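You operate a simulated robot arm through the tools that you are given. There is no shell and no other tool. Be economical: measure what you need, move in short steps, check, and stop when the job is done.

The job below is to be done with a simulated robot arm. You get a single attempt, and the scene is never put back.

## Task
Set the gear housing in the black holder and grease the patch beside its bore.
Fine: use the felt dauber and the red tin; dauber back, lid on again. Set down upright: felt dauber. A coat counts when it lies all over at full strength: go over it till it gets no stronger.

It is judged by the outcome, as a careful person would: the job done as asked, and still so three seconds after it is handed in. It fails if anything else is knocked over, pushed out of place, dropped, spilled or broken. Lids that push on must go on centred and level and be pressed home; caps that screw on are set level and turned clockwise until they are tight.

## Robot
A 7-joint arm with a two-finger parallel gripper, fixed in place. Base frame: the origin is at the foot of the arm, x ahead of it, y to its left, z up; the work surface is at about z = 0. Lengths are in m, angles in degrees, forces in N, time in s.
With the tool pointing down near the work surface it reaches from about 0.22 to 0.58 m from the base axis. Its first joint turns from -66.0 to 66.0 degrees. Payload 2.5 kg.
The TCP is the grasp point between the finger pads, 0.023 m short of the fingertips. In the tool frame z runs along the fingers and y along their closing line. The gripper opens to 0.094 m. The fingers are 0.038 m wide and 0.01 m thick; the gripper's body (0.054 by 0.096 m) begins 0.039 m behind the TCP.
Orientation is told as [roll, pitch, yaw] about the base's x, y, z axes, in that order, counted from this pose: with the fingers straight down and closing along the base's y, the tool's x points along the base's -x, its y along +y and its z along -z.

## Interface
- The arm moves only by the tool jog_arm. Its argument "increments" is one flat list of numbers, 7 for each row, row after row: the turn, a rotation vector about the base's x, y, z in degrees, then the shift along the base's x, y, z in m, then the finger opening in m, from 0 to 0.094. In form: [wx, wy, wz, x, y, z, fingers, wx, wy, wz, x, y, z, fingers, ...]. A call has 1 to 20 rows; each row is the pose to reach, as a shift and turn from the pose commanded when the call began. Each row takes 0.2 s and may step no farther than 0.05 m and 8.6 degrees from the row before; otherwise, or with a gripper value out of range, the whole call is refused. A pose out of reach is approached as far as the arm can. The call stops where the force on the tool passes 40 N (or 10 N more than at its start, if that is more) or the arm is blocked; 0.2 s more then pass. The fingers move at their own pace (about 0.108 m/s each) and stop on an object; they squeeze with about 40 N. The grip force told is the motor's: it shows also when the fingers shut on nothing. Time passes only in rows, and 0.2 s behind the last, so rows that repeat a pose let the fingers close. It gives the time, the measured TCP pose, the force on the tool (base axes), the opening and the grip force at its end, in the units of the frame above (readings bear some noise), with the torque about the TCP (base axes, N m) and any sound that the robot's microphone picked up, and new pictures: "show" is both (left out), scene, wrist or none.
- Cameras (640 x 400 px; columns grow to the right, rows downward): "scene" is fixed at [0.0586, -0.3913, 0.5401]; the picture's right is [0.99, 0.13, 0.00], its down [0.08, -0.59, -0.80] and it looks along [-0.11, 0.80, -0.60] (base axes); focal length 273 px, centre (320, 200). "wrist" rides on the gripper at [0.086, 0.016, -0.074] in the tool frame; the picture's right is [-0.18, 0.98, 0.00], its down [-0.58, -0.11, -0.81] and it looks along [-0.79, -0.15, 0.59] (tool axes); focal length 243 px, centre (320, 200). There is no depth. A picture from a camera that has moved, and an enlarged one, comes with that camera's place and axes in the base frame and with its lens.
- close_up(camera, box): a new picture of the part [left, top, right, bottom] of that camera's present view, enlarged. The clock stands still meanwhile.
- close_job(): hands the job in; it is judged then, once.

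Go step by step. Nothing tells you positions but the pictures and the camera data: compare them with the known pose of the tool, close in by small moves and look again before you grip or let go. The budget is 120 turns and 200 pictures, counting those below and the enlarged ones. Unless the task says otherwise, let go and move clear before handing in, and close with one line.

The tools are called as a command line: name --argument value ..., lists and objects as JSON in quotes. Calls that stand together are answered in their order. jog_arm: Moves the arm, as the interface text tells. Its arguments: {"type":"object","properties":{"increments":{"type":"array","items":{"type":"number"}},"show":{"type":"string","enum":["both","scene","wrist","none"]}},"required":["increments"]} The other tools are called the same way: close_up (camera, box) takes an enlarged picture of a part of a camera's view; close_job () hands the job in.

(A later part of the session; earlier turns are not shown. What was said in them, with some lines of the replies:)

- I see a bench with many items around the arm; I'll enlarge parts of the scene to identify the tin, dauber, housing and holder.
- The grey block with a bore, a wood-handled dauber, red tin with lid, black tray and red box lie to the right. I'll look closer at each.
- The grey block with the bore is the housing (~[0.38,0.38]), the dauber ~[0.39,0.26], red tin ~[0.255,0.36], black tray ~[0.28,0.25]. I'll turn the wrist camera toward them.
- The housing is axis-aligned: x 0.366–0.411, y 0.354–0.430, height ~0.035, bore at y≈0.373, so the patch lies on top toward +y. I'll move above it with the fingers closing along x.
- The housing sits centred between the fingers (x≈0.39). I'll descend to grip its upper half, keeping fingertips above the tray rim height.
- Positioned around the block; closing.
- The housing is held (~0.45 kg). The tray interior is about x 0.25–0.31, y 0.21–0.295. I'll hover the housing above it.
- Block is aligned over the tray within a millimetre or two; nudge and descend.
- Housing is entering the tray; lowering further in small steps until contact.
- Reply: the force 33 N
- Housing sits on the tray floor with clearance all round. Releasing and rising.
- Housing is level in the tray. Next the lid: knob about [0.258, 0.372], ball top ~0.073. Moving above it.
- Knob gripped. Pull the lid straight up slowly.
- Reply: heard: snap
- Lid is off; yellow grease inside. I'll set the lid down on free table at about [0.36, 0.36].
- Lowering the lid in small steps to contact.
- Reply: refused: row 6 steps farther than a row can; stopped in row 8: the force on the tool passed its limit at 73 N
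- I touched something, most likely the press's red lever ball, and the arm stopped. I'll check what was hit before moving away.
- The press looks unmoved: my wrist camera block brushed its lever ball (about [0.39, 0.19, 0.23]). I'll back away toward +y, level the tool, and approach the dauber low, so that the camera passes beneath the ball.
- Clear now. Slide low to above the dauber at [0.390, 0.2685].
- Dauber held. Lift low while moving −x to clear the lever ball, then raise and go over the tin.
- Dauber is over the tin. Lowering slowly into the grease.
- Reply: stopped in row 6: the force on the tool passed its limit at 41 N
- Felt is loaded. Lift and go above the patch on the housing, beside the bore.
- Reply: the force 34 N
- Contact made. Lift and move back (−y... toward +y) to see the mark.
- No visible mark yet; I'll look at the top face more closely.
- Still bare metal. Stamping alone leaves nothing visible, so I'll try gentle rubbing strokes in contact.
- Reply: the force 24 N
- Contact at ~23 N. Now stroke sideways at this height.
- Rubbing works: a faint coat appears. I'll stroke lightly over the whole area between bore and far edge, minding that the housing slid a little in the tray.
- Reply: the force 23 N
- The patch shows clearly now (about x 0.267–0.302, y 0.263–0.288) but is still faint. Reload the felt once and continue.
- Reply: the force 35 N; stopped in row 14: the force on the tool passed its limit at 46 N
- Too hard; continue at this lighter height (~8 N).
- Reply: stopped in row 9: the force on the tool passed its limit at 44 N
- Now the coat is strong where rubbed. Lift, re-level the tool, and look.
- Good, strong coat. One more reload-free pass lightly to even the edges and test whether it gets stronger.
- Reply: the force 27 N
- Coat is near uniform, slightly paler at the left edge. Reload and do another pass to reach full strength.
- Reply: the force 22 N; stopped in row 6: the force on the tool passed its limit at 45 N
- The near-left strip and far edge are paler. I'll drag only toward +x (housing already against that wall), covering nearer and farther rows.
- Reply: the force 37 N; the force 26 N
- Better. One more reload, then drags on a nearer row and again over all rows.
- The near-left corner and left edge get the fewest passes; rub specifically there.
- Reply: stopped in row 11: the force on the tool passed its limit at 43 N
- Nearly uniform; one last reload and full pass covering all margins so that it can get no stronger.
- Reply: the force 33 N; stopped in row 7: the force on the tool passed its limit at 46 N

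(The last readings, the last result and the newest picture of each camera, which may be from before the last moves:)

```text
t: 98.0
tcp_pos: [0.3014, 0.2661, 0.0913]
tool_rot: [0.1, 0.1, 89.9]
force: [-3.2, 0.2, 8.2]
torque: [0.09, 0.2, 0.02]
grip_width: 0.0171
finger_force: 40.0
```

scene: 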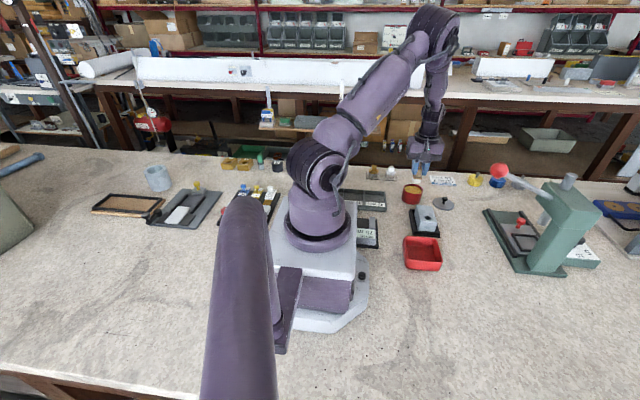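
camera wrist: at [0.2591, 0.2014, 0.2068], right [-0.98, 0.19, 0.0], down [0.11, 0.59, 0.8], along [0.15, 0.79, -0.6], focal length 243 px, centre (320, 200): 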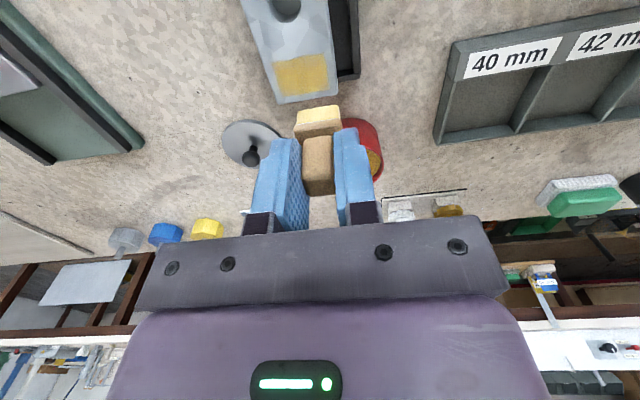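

jog_arm --increments '[0, 0, 0, 0, 0, 0.009, 0.005, 0, 0, 0, -0.03, 0.007, 0.009, 0.005, 0, 0, 0, -0.03, 0.007, 0, 0.005, 0, 0, 0, -0.025, 0.007, -0.0002, 0.005, 0, 0, 0, -0.019, 0.007, -0.0002, 0.005, 0, 0, 0, -0.013, 0.007, -0.0002, 0.005, 0, 0, 0, -0.007, 0.007, -0.0002, 0.005, 0, 0, 0, -0.001, 0.007, -0.0002, 0.005, 0, 0, 0, -0.001, 0.007, 0.009, 0.005, 0, 0, 0, -0.03, 0.001, 0.009, 0.005, 0, 0, 0, -0.03, 0.001, 0, 0.005, 0, 0, 0, -0.025, 0.001, -0.0002, 0.005, 0, 0, 0, -0.019, 0.001, -0.0002, 0.005, 0, 0, 0, -0.013, 0.001, -0.0002, 0.005, 0, 0, 0, -0.007, 0.001, -0.0002, 0.005, 0, 0, 0, 0, 0.001, -0.0002, 0.005, 0, 0, 0, 0, 0.001, 0.01, 0.005, 0, 0, 0, -0.018, 0.015, 0.03, 0.005, 0, 0, 0, -0.02, 0.03, 0.04, 0.005, 0, 0, 0, -0.02, 0.03, 0.04, 0.005]' --show "wrist"

close_up --camera "wrist" --box '[260, 15, 345, 85]'

close_up --camera "scene" --box '[415, 198, 438, 222]'

```text
t: 102.2
tcp_pos: [0.2837, 0.2975, 0.1323]
tool_rot: [0.1, 0.1, 90.0]
force: [-0.2, -0.1, -0.5]
torque: [-0.03, 0.0, -0.03]
grip_width: 0.0175
finger_force: 40.0
camera wrist: at [0.2667, 0.2116, 0.2075], right [-0.98, 0.18, 0.0], down [0.11, 0.58, 0.8], along [0.15, 0.79, -0.59], focal length 243 px, centre (320, 200)
```

wrist: 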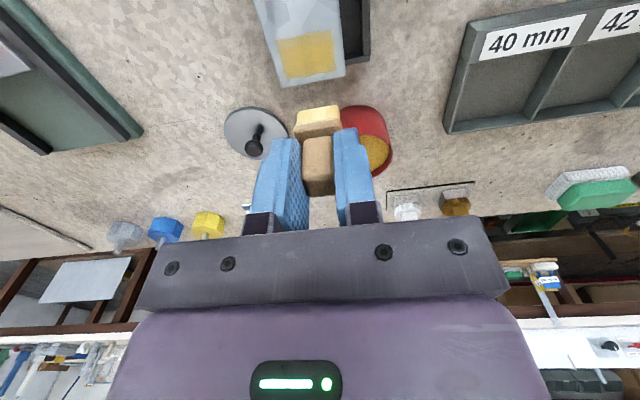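

```text
5.71 times, centred on (302, 50) of wrist
camera zoom: at [0.2667, 0.2116, 0.2075], right [-0.98, 0.18, 0.0], down [0.11, 0.58, 0.8], along [0.15, 0.79, -0.59], focal length 1386 px, centre (420, 1057)
```

zoom: 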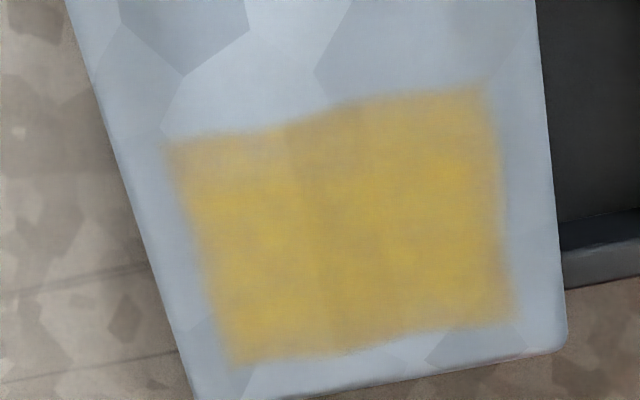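

```text
16.00 times, centred on (426, 210) of scene
camera zoom: at [0.0586, -0.3913, 0.5401], right [0.99, 0.13, 0.0], down [0.08, -0.59, -0.8], along [-0.11, 0.8, -0.6], focal length 4368 px, centre (-1384, 40)
```

zoom: 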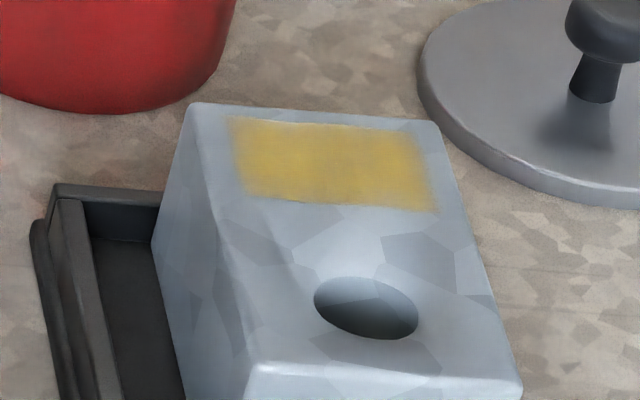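

One last targeted drag at the near-left corner to make sure it is at full strength.

jog_arm --increments '[0, 0, 0, 0.002, -0.02, -0.02, 0.005, 0, 0, 0, 0.004, -0.041, -0.034, 0.005, 0, 0, 0, 0.004, -0.041, -0.0403, 0.005, 0, 0, 0, 0.008, -0.041, -0.0403, 0.005, 0, 0, 0, 0.012, -0.041, -0.0403, 0.005, 0, 0, 0, 0.016, -0.041, -0.0403, 0.005, 0, 0, 0, 0.02, -0.041, -0.0403, 0.005, 0, 0, 0, 0.02, -0.041, -0.032, 0.005, 0, 0, 0, 0.004, -0.038, -0.032, 0.005, 0, 0, 0, 0.004, -0.038, -0.0403, 0.005, 0, 0, 0, 0.008, -0.038, -0.0403, 0.005, 0, 0, 0, 0.012, -0.038, -0.0403, 0.005, 0, 0, 0, 0.016, -0.038, -0.0403, 0.005, 0, 0, 0, 0.02, -0.038, -0.0403, 0.005, 0, 0, 0, 0.02, -0.038, -0.03, 0.005, 0, 0, 0, 0.01, -0.02, -0.01, 0.005, 0, 0, 0, 0, 0, 0, 0.005, 0, 0, 0, 0, 0, 0, 0.005]' --show "wrist"

close_up --camera "wrist" --box '[260, 15, 345, 85]'

```text
t: 106.0
tcp_pos: [0.281, 0.2933, 0.1311]
tool_rot: [0.2, 0.1, 90.0]
force: [0.1, 0.0, -1.6]
torque: [0.0, -0.02, -0.01]
grip_width: 0.017
finger_force: 40.2
camera wrist: at [0.2652, 0.2074, 0.2067], right [-0.98, 0.18, 0.0], down [0.11, 0.58, 0.8], along [0.15, 0.79, -0.59], focal length 243 px, centre (320, 200)
```

wrist: 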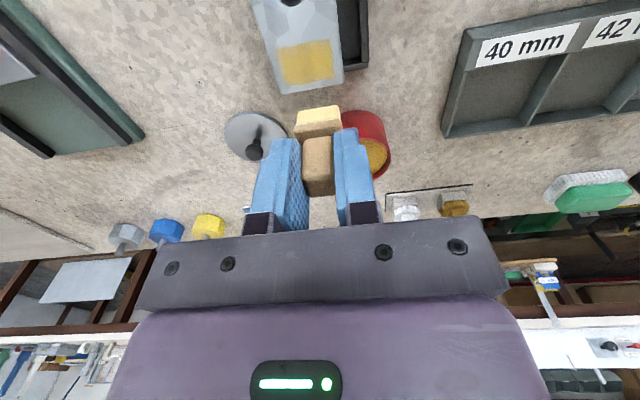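

```text
5.71 times, centred on (302, 50) of wrist
camera zoom: at [0.2652, 0.2074, 0.2067], right [-0.98, 0.18, 0.0], down [0.11, 0.58, 0.8], along [0.15, 0.79, -0.59], focal length 1386 px, centre (420, 1057)
```

zoom: 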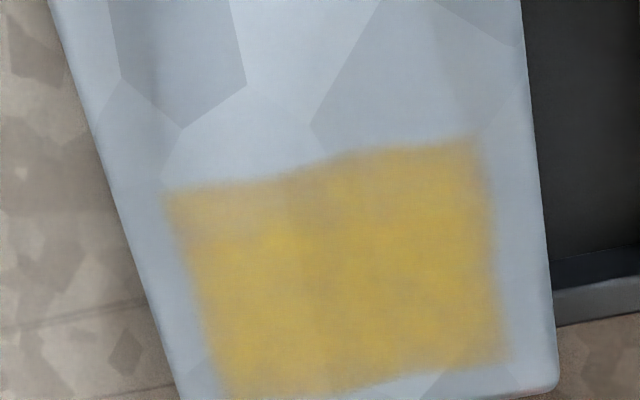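

Coat is uniform and no longer changes. Now return the dauber to its spot by the low route under the lever ball.

jog_arm --increments '[0, 0, 0, 0.03, 0.005, 0, 0.005, 0, 0, 0, 0.054, 0.005, -0.01, 0.005, 0, 0, 0, 0.06, 0, -0.035, 0.005, 0, 0, 0, 0.075, -0.007, -0.045, 0.005, 0, 0, 0, 0.095, -0.017, -0.047, 0.005, 0, 0, 0, 0.113, -0.0255, -0.047, 0.005, 0, 0, 0, 0.113, -0.0255, -0.062, 0.005, 0, 0, 0, 0.113, -0.0255, -0.068, 0.005, 0, 0, 0, 0.113, -0.0255, -0.068, 0.005]'

close_up --camera "scene" --box '[440, 180, 500, 240]'

close_up --camera "wrist" --box '[240, 70, 400, 200]'

```text
t: 108.0
tcp_pos: [0.3945, 0.2688, 0.0646]
tool_rot: [0.2, 0.2, 90.0]
force: [-0.6, 0.3, -0.4]
torque: [-0.01, 0.02, 0.01]
grip_width: 0.0175
finger_force: 40.0
camera wrist: at [0.3786, 0.1817, 0.1407], right [-0.98, 0.18, 0.0], down [0.11, 0.58, 0.8], along [0.15, 0.79, -0.59], focal length 243 px, centre (320, 200)
```

scene: 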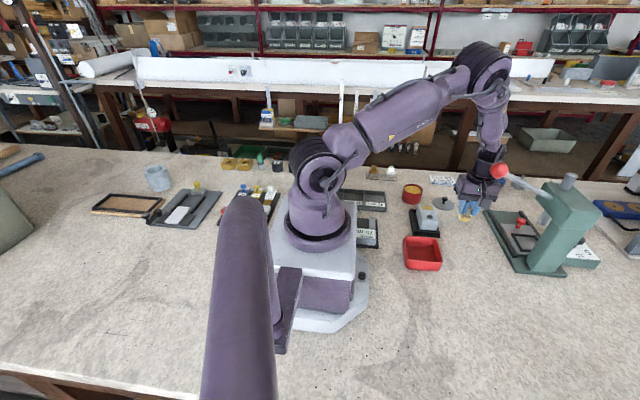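
wrist: 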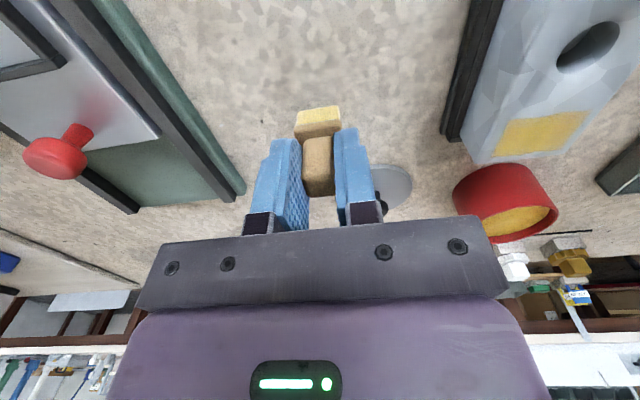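

```text
6.67 times, centred on (470, 210) of scene
camera zoom: at [0.0586, -0.3913, 0.5401], right [0.99, 0.13, 0.0], down [0.08, -0.59, -0.8], along [-0.11, 0.8, -0.6], focal length 1820 px, centre (-680, 133)
```

zoom: 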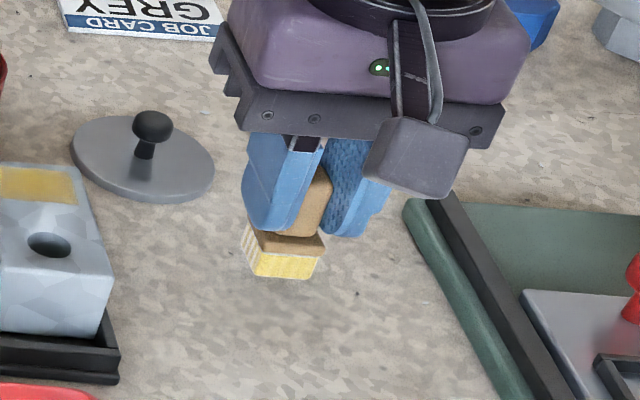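

```text
3.08 times, centred on (320, 135) of wrist
camera zoom: at [0.3786, 0.1817, 0.1407], right [-0.98, 0.18, 0.0], down [0.11, 0.58, 0.8], along [0.15, 0.79, -0.59], focal length 746 px, centre (320, 400)
```

zoom: 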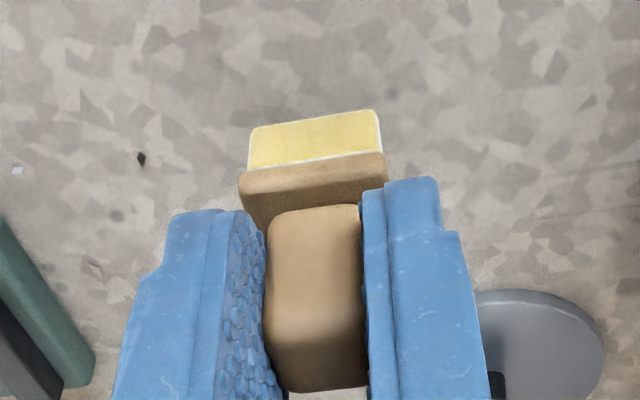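

Upright above its spot. Lower to the table in small steps.

jog_arm --increments '[0, 0, 0, 0, 0, -0.006, 0.005, 0, 0, 0, 0, 0, -0.01, 0.005, 0, 0, 0, 0, 0, -0.012, 0.005, 0, 0, 0, 0, 0, -0.013, 0.005, 0, 0, 0, 0, 0, -0.013, 0.005]' --show "none"

```text
t: 109.2
tcp_pos: [0.3942, 0.2687, 0.0521]
tool_rot: [0.2, 0.2, 90.0]
force: [-0.8, -0.1, -0.8]
torque: [0.0, -0.01, 0.01]
grip_width: 0.0171
finger_force: 39.6
```

jog_arm --increments '[0, 0, 0, 0, 0, -0.001, 0.005, 0, 0, 0, 0, 0, -0.002, 0.005, 0, 0, 0, 0, 0, -0.003, 0.005, 0, 0, 0, 0, 0, -0.003, 0.005]' --show "none"

```text
t: 110.2
tcp_pos: [0.3965, 0.2718, 0.0483]
tool_rot: [-0.1, 0.3, 90.1]
force: [-2.3, -1.2, 5.6]
torque: [0.06, 0.02, 0.03]
grip_width: 0.017
finger_force: 39.9
stopped in row 4: the force on the tool passed its limit at 41 N (the readings are from after the stop); the commanded pose is now the measured one
```

On the table. Release and rise a little, then look.

jog_arm --increments '[0, 0, 0, 0, 0, 0.0003, 0.022, 0, 0, 0, 0, 0, 0.0003, 0.045, 0, 0, 0, 0, 0, 0.0003, 0.05, 0, 0, 0, 0, 0, 0.018, 0.05, 0, 0, 0, 0, 0, 0.037, 0.05, 0, 0, 0, 0, 0, 0.037, 0.05]' --show "wrist"

close_up --camera "scene" --box '[440, 180, 500, 240]'

```text
t: 111.6
tcp_pos: [0.3964, 0.2699, 0.0859]
tool_rot: [0.0, 0.2, 90.0]
force: [-0.1, 0.2, 1.1]
torque: [-0.04, -0.01, 0.01]
grip_width: 0.0499
finger_force: 0.1
camera wrist: at [0.3808, 0.1841, 0.162], right [-0.98, 0.18, 0.0], down [0.11, 0.58, 0.8], along [0.15, 0.79, -0.59], focal length 243 px, centre (320, 200)
```

wrist: 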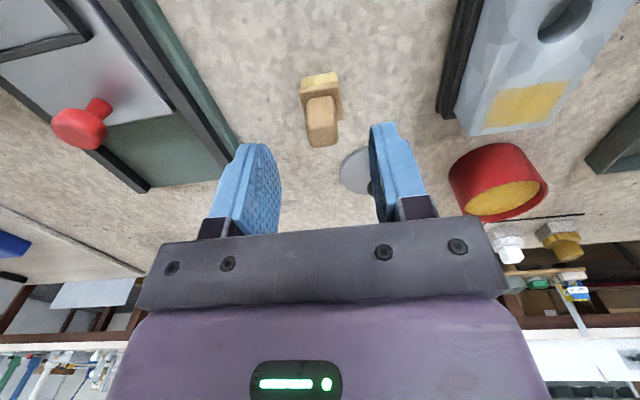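

```text
6.67 times, centred on (470, 210) of scene
camera zoom: at [0.0586, -0.3913, 0.5401], right [0.99, 0.13, 0.0], down [0.08, -0.59, -0.8], along [-0.11, 0.8, -0.6], focal length 1820 px, centre (-680, 133)
```

zoom: 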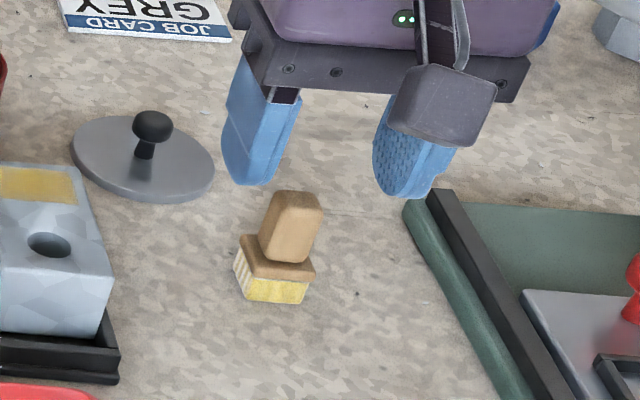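

Dauber stands upright in its place. Move low toward the lid.

jog_arm --increments '[0, 0, 0, -0.01, 0.025, 0.002, 0.05, 0, 0, 0, -0.02, 0.055, 0.002, 0.05, 0, 0, 0, -0.036, 0.09, 0, 0.05, 0, 0, 0, -0.036, 0.09, -0.02, 0.05, 0, 0, 0, -0.036, 0.09, -0.02, 0.05]' --show "wrist"

close_up --camera "wrist" --box '[220, 60, 440, 220]'

```text
t: 112.8
tcp_pos: [0.359, 0.3601, 0.0667]
tool_rot: [0.0, 0.1, 89.9]
force: [0.1, 0.0, 0.1]
torque: [0.03, -0.02, 0.0]
grip_width: 0.0501
finger_force: 0.1
camera wrist: at [0.3438, 0.2736, 0.1417], right [-0.98, 0.18, 0.0], down [0.11, 0.58, 0.8], along [0.15, 0.79, -0.59], focal length 243 px, centre (320, 200)
```

wrist: 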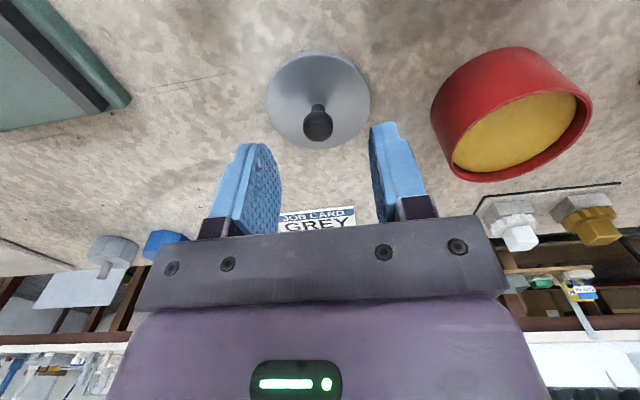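

```text
2.50 times, centred on (330, 140) of wrist
camera zoom: at [0.3438, 0.2736, 0.1417], right [-0.98, 0.18, 0.0], down [0.11, 0.58, 0.8], along [0.15, 0.79, -0.59], focal length 606 px, centre (295, 350)
```

zoom: 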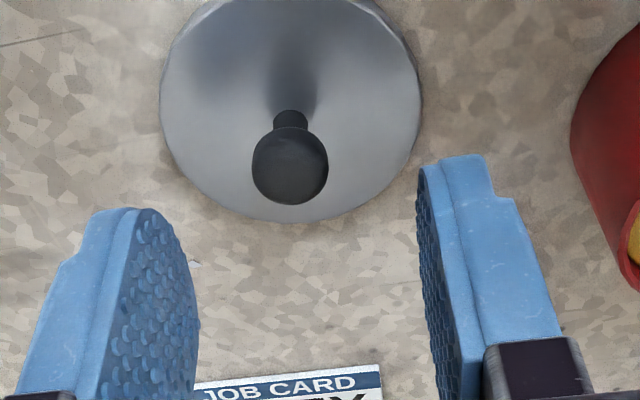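

jog_arm --increments '[0, 0, 0, 0.002, 0.001, -0.02, 0.05, 0, 0, 0, 0.002, 0.001, -0.0355, 0.05, 0, 0, 0, 0.002, 0.001, -0.0355, 0.035, 0, 0, 0, 0.002, 0.001, -0.0355, 0.02, 0, 0, 0, 0.002, 0.001, -0.0355, 0.005, 0, 0, 0, 0.002, 0.001, -0.0355, 0.005]' --show "wrist"

```text
t: 114.2
tcp_pos: [0.362, 0.3619, 0.0289]
tool_rot: [-0.1, 0.2, 90.0]
force: [0.5, 0.2, 0.0]
torque: [0.0, -0.01, 0.03]
grip_width: 0.0152
finger_force: 40.0
camera wrist: at [0.346, 0.2756, 0.1059], right [-0.98, 0.18, 0.0], down [0.11, 0.58, 0.8], along [0.15, 0.79, -0.59], focal length 243 px, centre (320, 200)
```

wrist: 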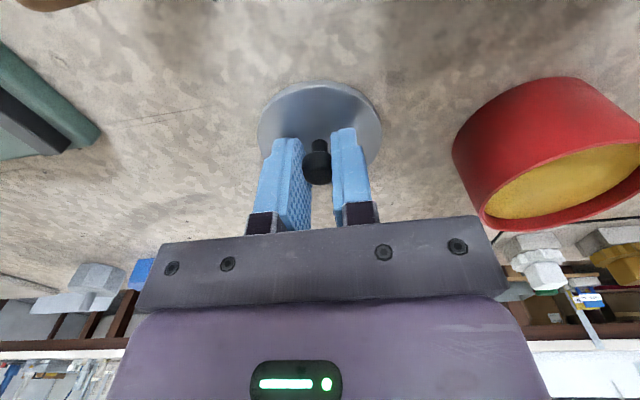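

Lid gripped. Lift and carry above the tin.

jog_arm --increments '[0, 0, 0, 0, 0, 0.03, 0.005, 0, 0, 0, 0, 0, 0.07, 0.005, 0, 0, 0, -0.03, 0.005, 0.085, 0.005, 0, 0, 0, -0.065, 0.009, 0.085, 0.005, 0, 0, 0, -0.1018, 0.0137, 0.08, 0.005, 0, 0, 0, -0.1018, 0.0137, 0.072, 0.005, 0, 0, 0, -0.1018, 0.0137, 0.072, 0.005]'

close_up --camera "wrist" --box '[230, 20, 410, 160]'

close_up --camera "scene" --box '[385, 150, 445, 210]'

```text
t: 115.8
tcp_pos: [0.2581, 0.3728, 0.1007]
tool_rot: [0.0, 0.2, 90.0]
force: [0.5, -0.4, -0.6]
torque: [0.0, 0.0, 0.01]
grip_width: 0.015
finger_force: 40.0
camera wrist: at [0.2421, 0.2874, 0.1766], right [-0.98, 0.18, 0.0], down [0.11, 0.58, 0.8], along [0.15, 0.79, -0.59], focal length 243 px, centre (320, 200)
```

scene: 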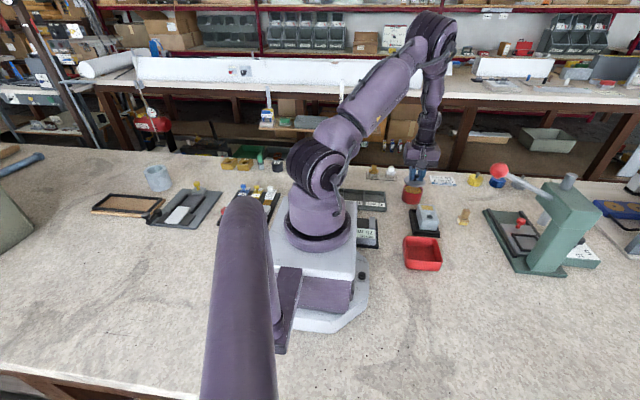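
wrist: 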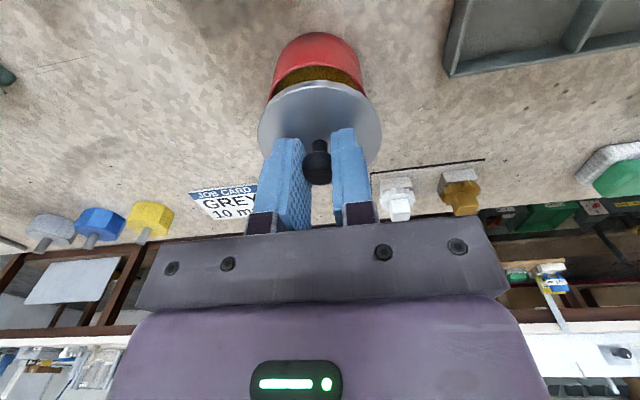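

```text
2.86 times, centred on (320, 90) of wrist
camera zoom: at [0.2421, 0.2874, 0.1766], right [-0.98, 0.18, 0.0], down [0.11, 0.58, 0.8], along [0.15, 0.79, -0.59], focal length 693 px, centre (320, 514)
```

zoom: 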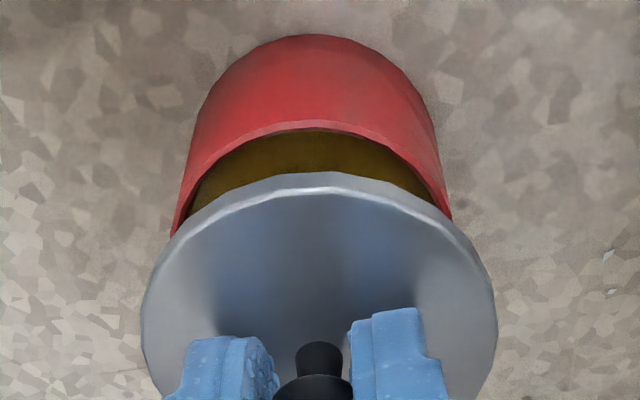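

```text
6.67 times, centred on (415, 180) of scene
camera zoom: at [0.0586, -0.3913, 0.5401], right [0.99, 0.13, 0.0], down [0.08, -0.59, -0.8], along [-0.11, 0.8, -0.6], focal length 1820 px, centre (-313, 333)
```

zoom: 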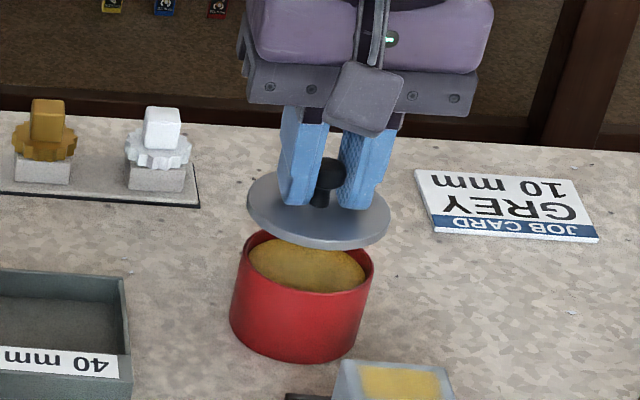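

close_up --camera "scene" --box '[402, 158, 432, 190]'

```text
12.50 times, centred on (417, 174) of scene
camera zoom: at [0.0586, -0.3913, 0.5401], right [0.99, 0.13, 0.0], down [0.08, -0.59, -0.8], along [-0.11, 0.8, -0.6], focal length 3413 px, centre (-892, 525)
```

zoom: 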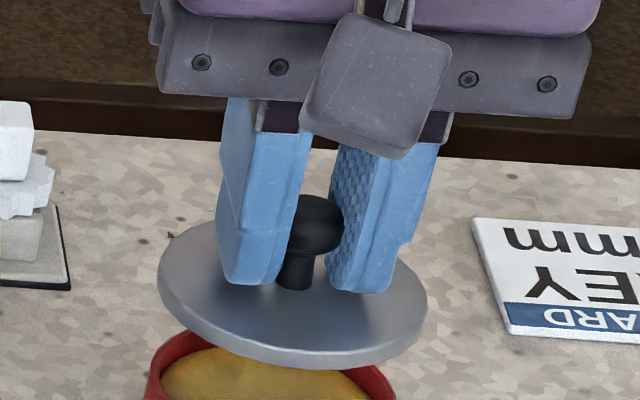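

jog_arm --increments '[0, 0, 0, 0.0015, 0.0018, -0.008, 0.005, 0, 0, 0, 0.0015, 0.0018, -0.016, 0.005, 0, 0, 0, 0.0015, 0.0018, -0.02, 0.005, 0, 0, 0, 0.0015, 0.0018, -0.02, 0.005]' --show "wrist"

close_up --camera "scene" --box '[395, 165, 435, 210]'

close_up --camera "wrist" --box '[230, 20, 410, 160]'

```text
t: 116.8
tcp_pos: [0.2614, 0.3758, 0.0817]
tool_rot: [0.0, 0.2, 90.0]
force: [0.4, 0.5, 0.0]
torque: [0.02, -0.01, 0.02]
grip_width: 0.015
finger_force: 40.1
camera wrist: at [0.2454, 0.2894, 0.157], right [-0.98, 0.18, 0.0], down [0.11, 0.58, 0.8], along [0.15, 0.79, -0.59], focal length 243 px, centre (320, 200)
```

wrist: 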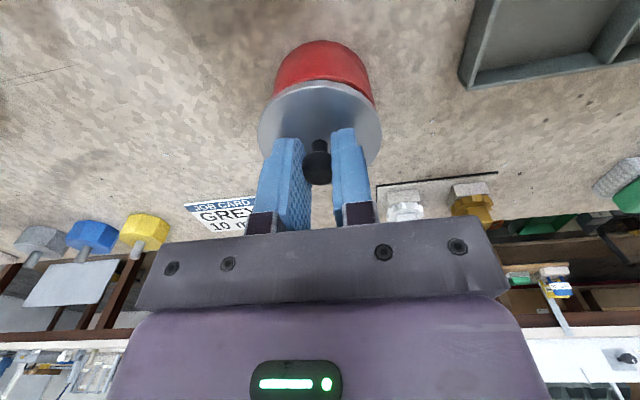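

```text
8.89 times, centred on (415, 188) of scene
camera zoom: at [0.0586, -0.3913, 0.5401], right [0.99, 0.13, 0.0], down [0.08, -0.59, -0.8], along [-0.11, 0.8, -0.6], focal length 2427 px, centre (-524, 311)
```

zoom: 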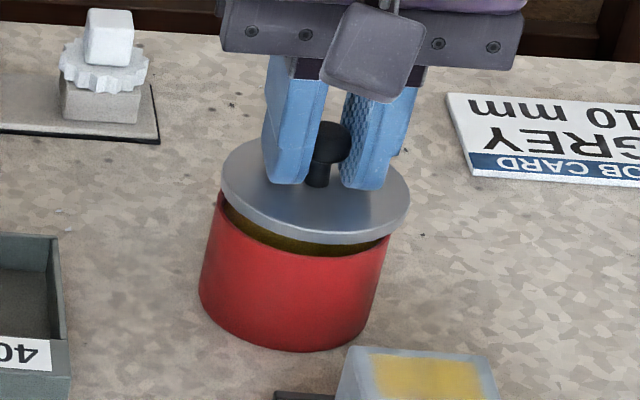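

```text
2.86 times, centred on (320, 90) of wrist
camera zoom: at [0.2454, 0.2894, 0.157], right [-0.98, 0.18, 0.0], down [0.11, 0.58, 0.8], along [0.15, 0.79, -0.59], focal length 693 px, centre (320, 514)
```

zoom: 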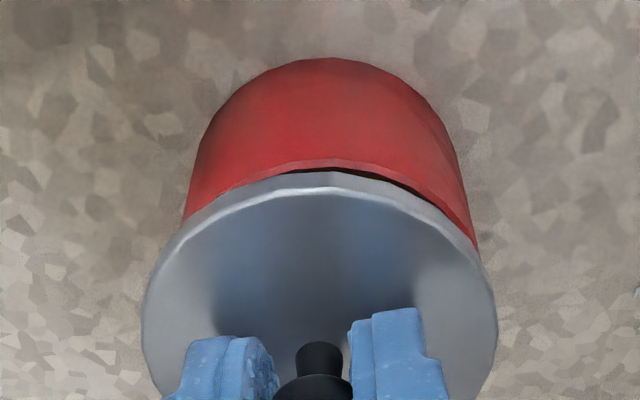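

Gripper is about 2 mm too far +x relative to the tin; correct and lower gently to first contact.

jog_arm --increments '[0, 0, 0, -0.0021, -0.0006, 0, 0.005, 0, 0, 0, -0.0021, -0.0006, 0, 0.005]' --show "wrist"

close_up --camera "scene" --box '[395, 165, 435, 210]'

close_up --camera "wrist" --box '[230, 20, 410, 160]'

```text
t: 117.4
tcp_pos: [0.2578, 0.3742, 0.0819]
tool_rot: [0.0, 0.2, 90.0]
force: [0.3, 0.9, -0.5]
torque: [-0.01, -0.01, -0.02]
grip_width: 0.0151
finger_force: 39.5
camera wrist: at [0.2431, 0.2883, 0.1572], right [-0.98, 0.18, 0.0], down [0.11, 0.58, 0.8], along [0.15, 0.79, -0.59], focal length 243 px, centre (320, 200)
```

wrist: 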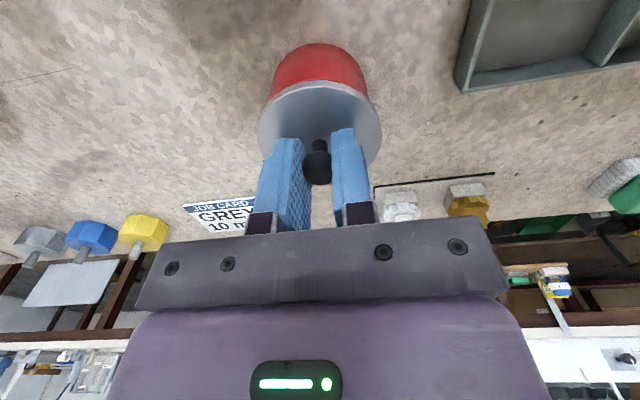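

```text
8.89 times, centred on (415, 188) of scene
camera zoom: at [0.0586, -0.3913, 0.5401], right [0.99, 0.13, 0.0], down [0.08, -0.59, -0.8], along [-0.11, 0.8, -0.6], focal length 2427 px, centre (-524, 311)
```

zoom: 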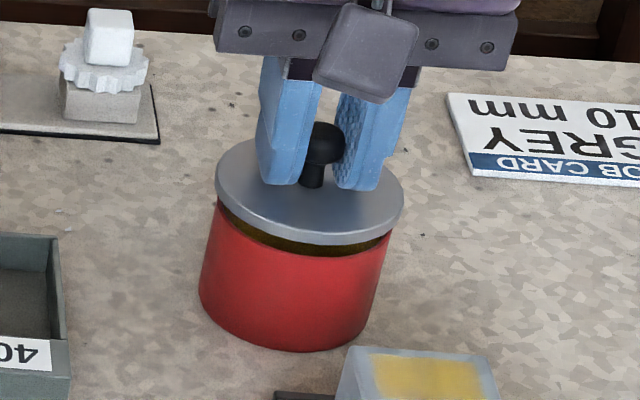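

```text
2.86 times, centred on (320, 90) of wrist
camera zoom: at [0.2431, 0.2883, 0.1572], right [-0.98, 0.18, 0.0], down [0.11, 0.58, 0.8], along [0.15, 0.79, -0.59], focal length 693 px, centre (320, 514)
```

zoom: 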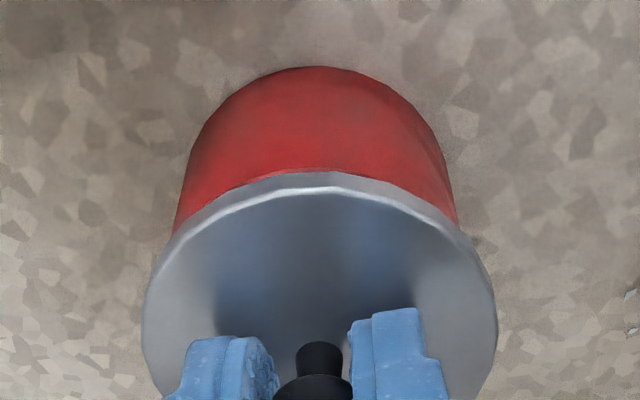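

Well centred now. Lower in small steps to first contact.

jog_arm --increments '[0, 0, 0, 0.0005, 0, -0.003, 0.005, 0, 0, 0, 0.0005, 0, -0.005, 0.005, 0, 0, 0, 0.0005, 0, -0.006, 0.005, 0, 0, 0, 0.0005, 0, -0.006, 0.005]' --show "wrist"

close_up --camera "scene" --box '[395, 165, 435, 210]'

```text
t: 118.4
tcp_pos: [0.2595, 0.3748, 0.0771]
tool_rot: [0.0, 0.2, 89.9]
force: [-0.3, 0.6, 0.3]
torque: [-0.04, -0.01, 0.01]
grip_width: 0.0151
finger_force: 40.2
camera wrist: at [0.2439, 0.2894, 0.1522], right [-0.98, 0.18, 0.0], down [0.11, 0.58, 0.8], along [0.15, 0.79, -0.59], focal length 243 px, centre (320, 200)
```

wrist: 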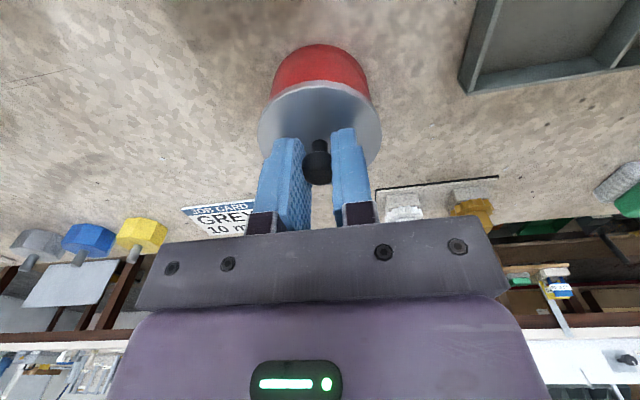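

```text
8.89 times, centred on (415, 188) of scene
camera zoom: at [0.0586, -0.3913, 0.5401], right [0.99, 0.13, 0.0], down [0.08, -0.59, -0.8], along [-0.11, 0.8, -0.6], focal length 2427 px, centre (-524, 311)
```

zoom: 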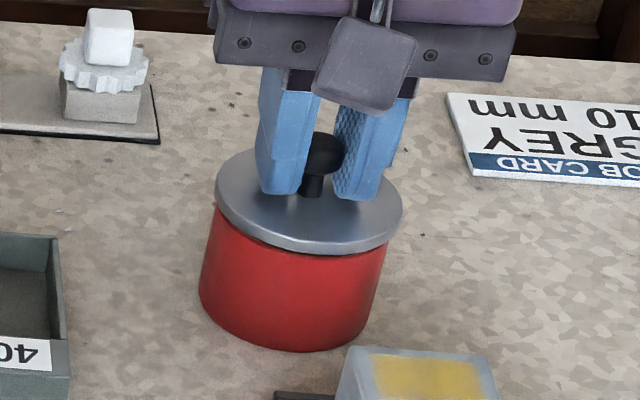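

Centred and level, just above the rim. Press down in small steps until it snaps.

jog_arm --increments '[0, 0, 0, 0, 0, -0.001, 0.005, 0, 0, 0, 0, 0, -0.002, 0.005, 0, 0, 0, 0, 0, -0.003, 0.005, 0, 0, 0, 0, 0, -0.004, 0.005, 0, 0, 0, 0, 0, -0.005, 0.005, 0, 0, 0, 0, 0, -0.006, 0.005, 0, 0, 0, 0, 0, -0.007, 0.005]' --show "wrist"

close_up --camera "scene" --box '[395, 165, 435, 210]'

```text
t: 120.0
tcp_pos: [0.26, 0.3781, 0.0727]
tool_rot: [0.0, 0.2, 90.0]
force: [-1.9, -1.9, 3.8]
torque: [0.01, 0.01, 0.0]
grip_width: 0.015
finger_force: 40.1
heard: snap
stopped in row 7: the force on the tool passed its limit at 43 N (the readings are from after the stop); the commanded pose is now the measured one
camera wrist: at [0.2442, 0.2904, 0.1483], right [-0.98, 0.18, 0.0], down [0.11, 0.58, 0.8], along [0.15, 0.79, -0.59], focal length 243 px, centre (320, 200)
```

wrist: 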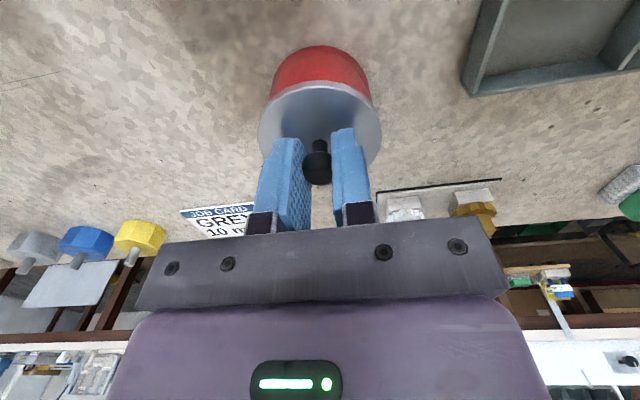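

```text
8.89 times, centred on (415, 188) of scene
camera zoom: at [0.0585, -0.3913, 0.5401], right [0.99, 0.13, 0.0], down [0.08, -0.59, -0.8], along [-0.11, 0.8, -0.6], focal length 2427 px, centre (-524, 311)
```

zoom: 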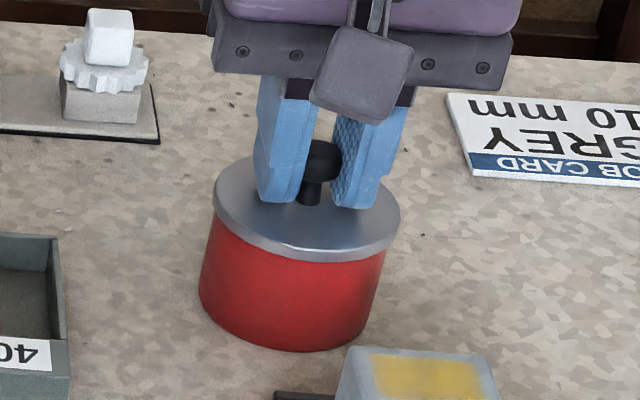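

The lid snapped home, level. Release and move clear.

jog_arm --increments '[0, 0, 0, 0, 0, 0.0005, 0.025, 0, 0, 0, 0, 0, 0.0005, 0.045, 0, 0, 0, 0, 0, 0.001, 0.05, 0, 0, 0, 0, 0, 0.03, 0.05, 0, 0, 0, 0, 0, 0.07, 0.05, 0, 0, 0, 0, -0.03, 0.11, 0.05, 0, 0, 0, 0, -0.07, 0.13, 0.05, 0, 0, 0, 0, -0.1, 0.15, 0.05]'

close_up --camera "scene" --box '[385, 160, 485, 250]'

close_up --camera "wrist" --box '[200, 0, 420, 220]'

```text
t: 121.8
tcp_pos: [0.2609, 0.2749, 0.2221]
tool_rot: [0.0, 0.2, 90.0]
force: [-0.7, 0.5, 0.1]
torque: [-0.01, 0.01, -0.01]
grip_width: 0.05
finger_force: 0.0
camera wrist: at [0.2451, 0.1891, 0.2984], right [-0.98, 0.18, 0.0], down [0.11, 0.58, 0.8], along [0.15, 0.79, -0.59], focal length 243 px, centre (320, 200)
```

scene: 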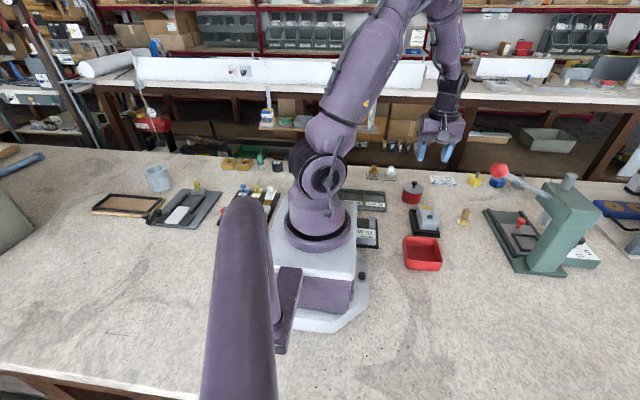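
wrist: 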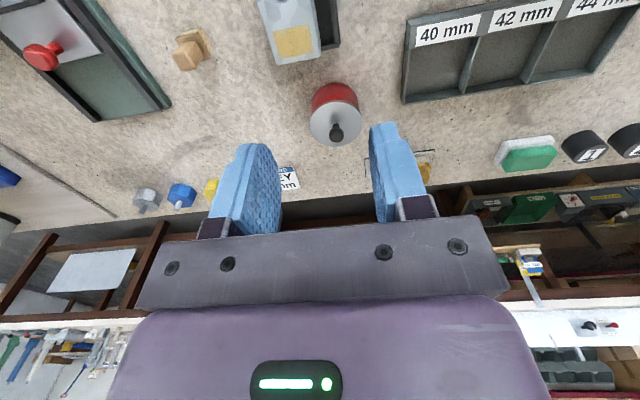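

```text
4.44 times, centred on (435, 205) of scene
camera zoom: at [0.0586, -0.3913, 0.5401], right [0.99, 0.13, 0.0], down [0.08, -0.59, -0.8], along [-0.11, 0.8, -0.6], focal length 1213 px, centre (-191, 178)
```

zoom: 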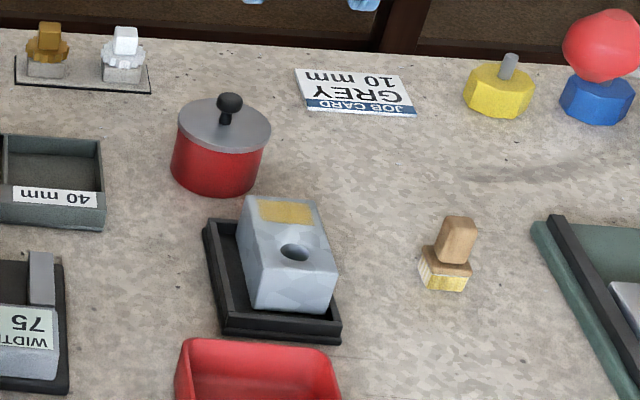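

```text
1.82 times, centred on (310, 110) of wrist
camera zoom: at [0.2451, 0.1891, 0.2984], right [-0.98, 0.18, 0.0], down [0.11, 0.58, 0.8], along [0.15, 0.79, -0.59], focal length 441 px, centre (338, 364)
```

zoom: 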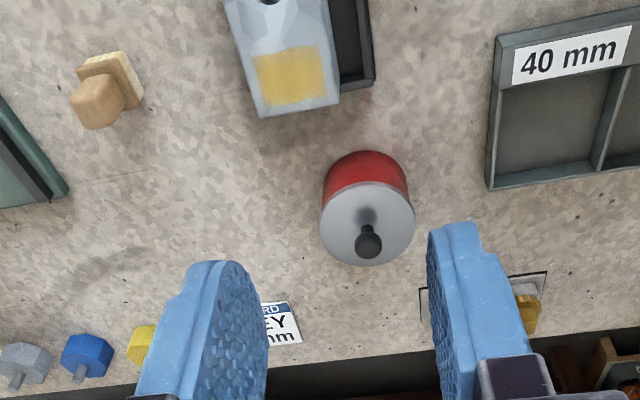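

The housing sits flat in the black holder with its patch evenly coated. The dauber stands upright in its place, the lid is pressed home on the tin, and the arm is clear, so I'm handing in.

close_job

```text
The job is handed in.
```

The gear housing is in the black holder with the patch beside its bore greased evenly. The felt dauber is back upright in its place, and the lid is pressed home on the red tin. While moving to the dauber, the wrist camera hit the press's lever ball (73 N); the press looked unmoved in the pictures afterwards.
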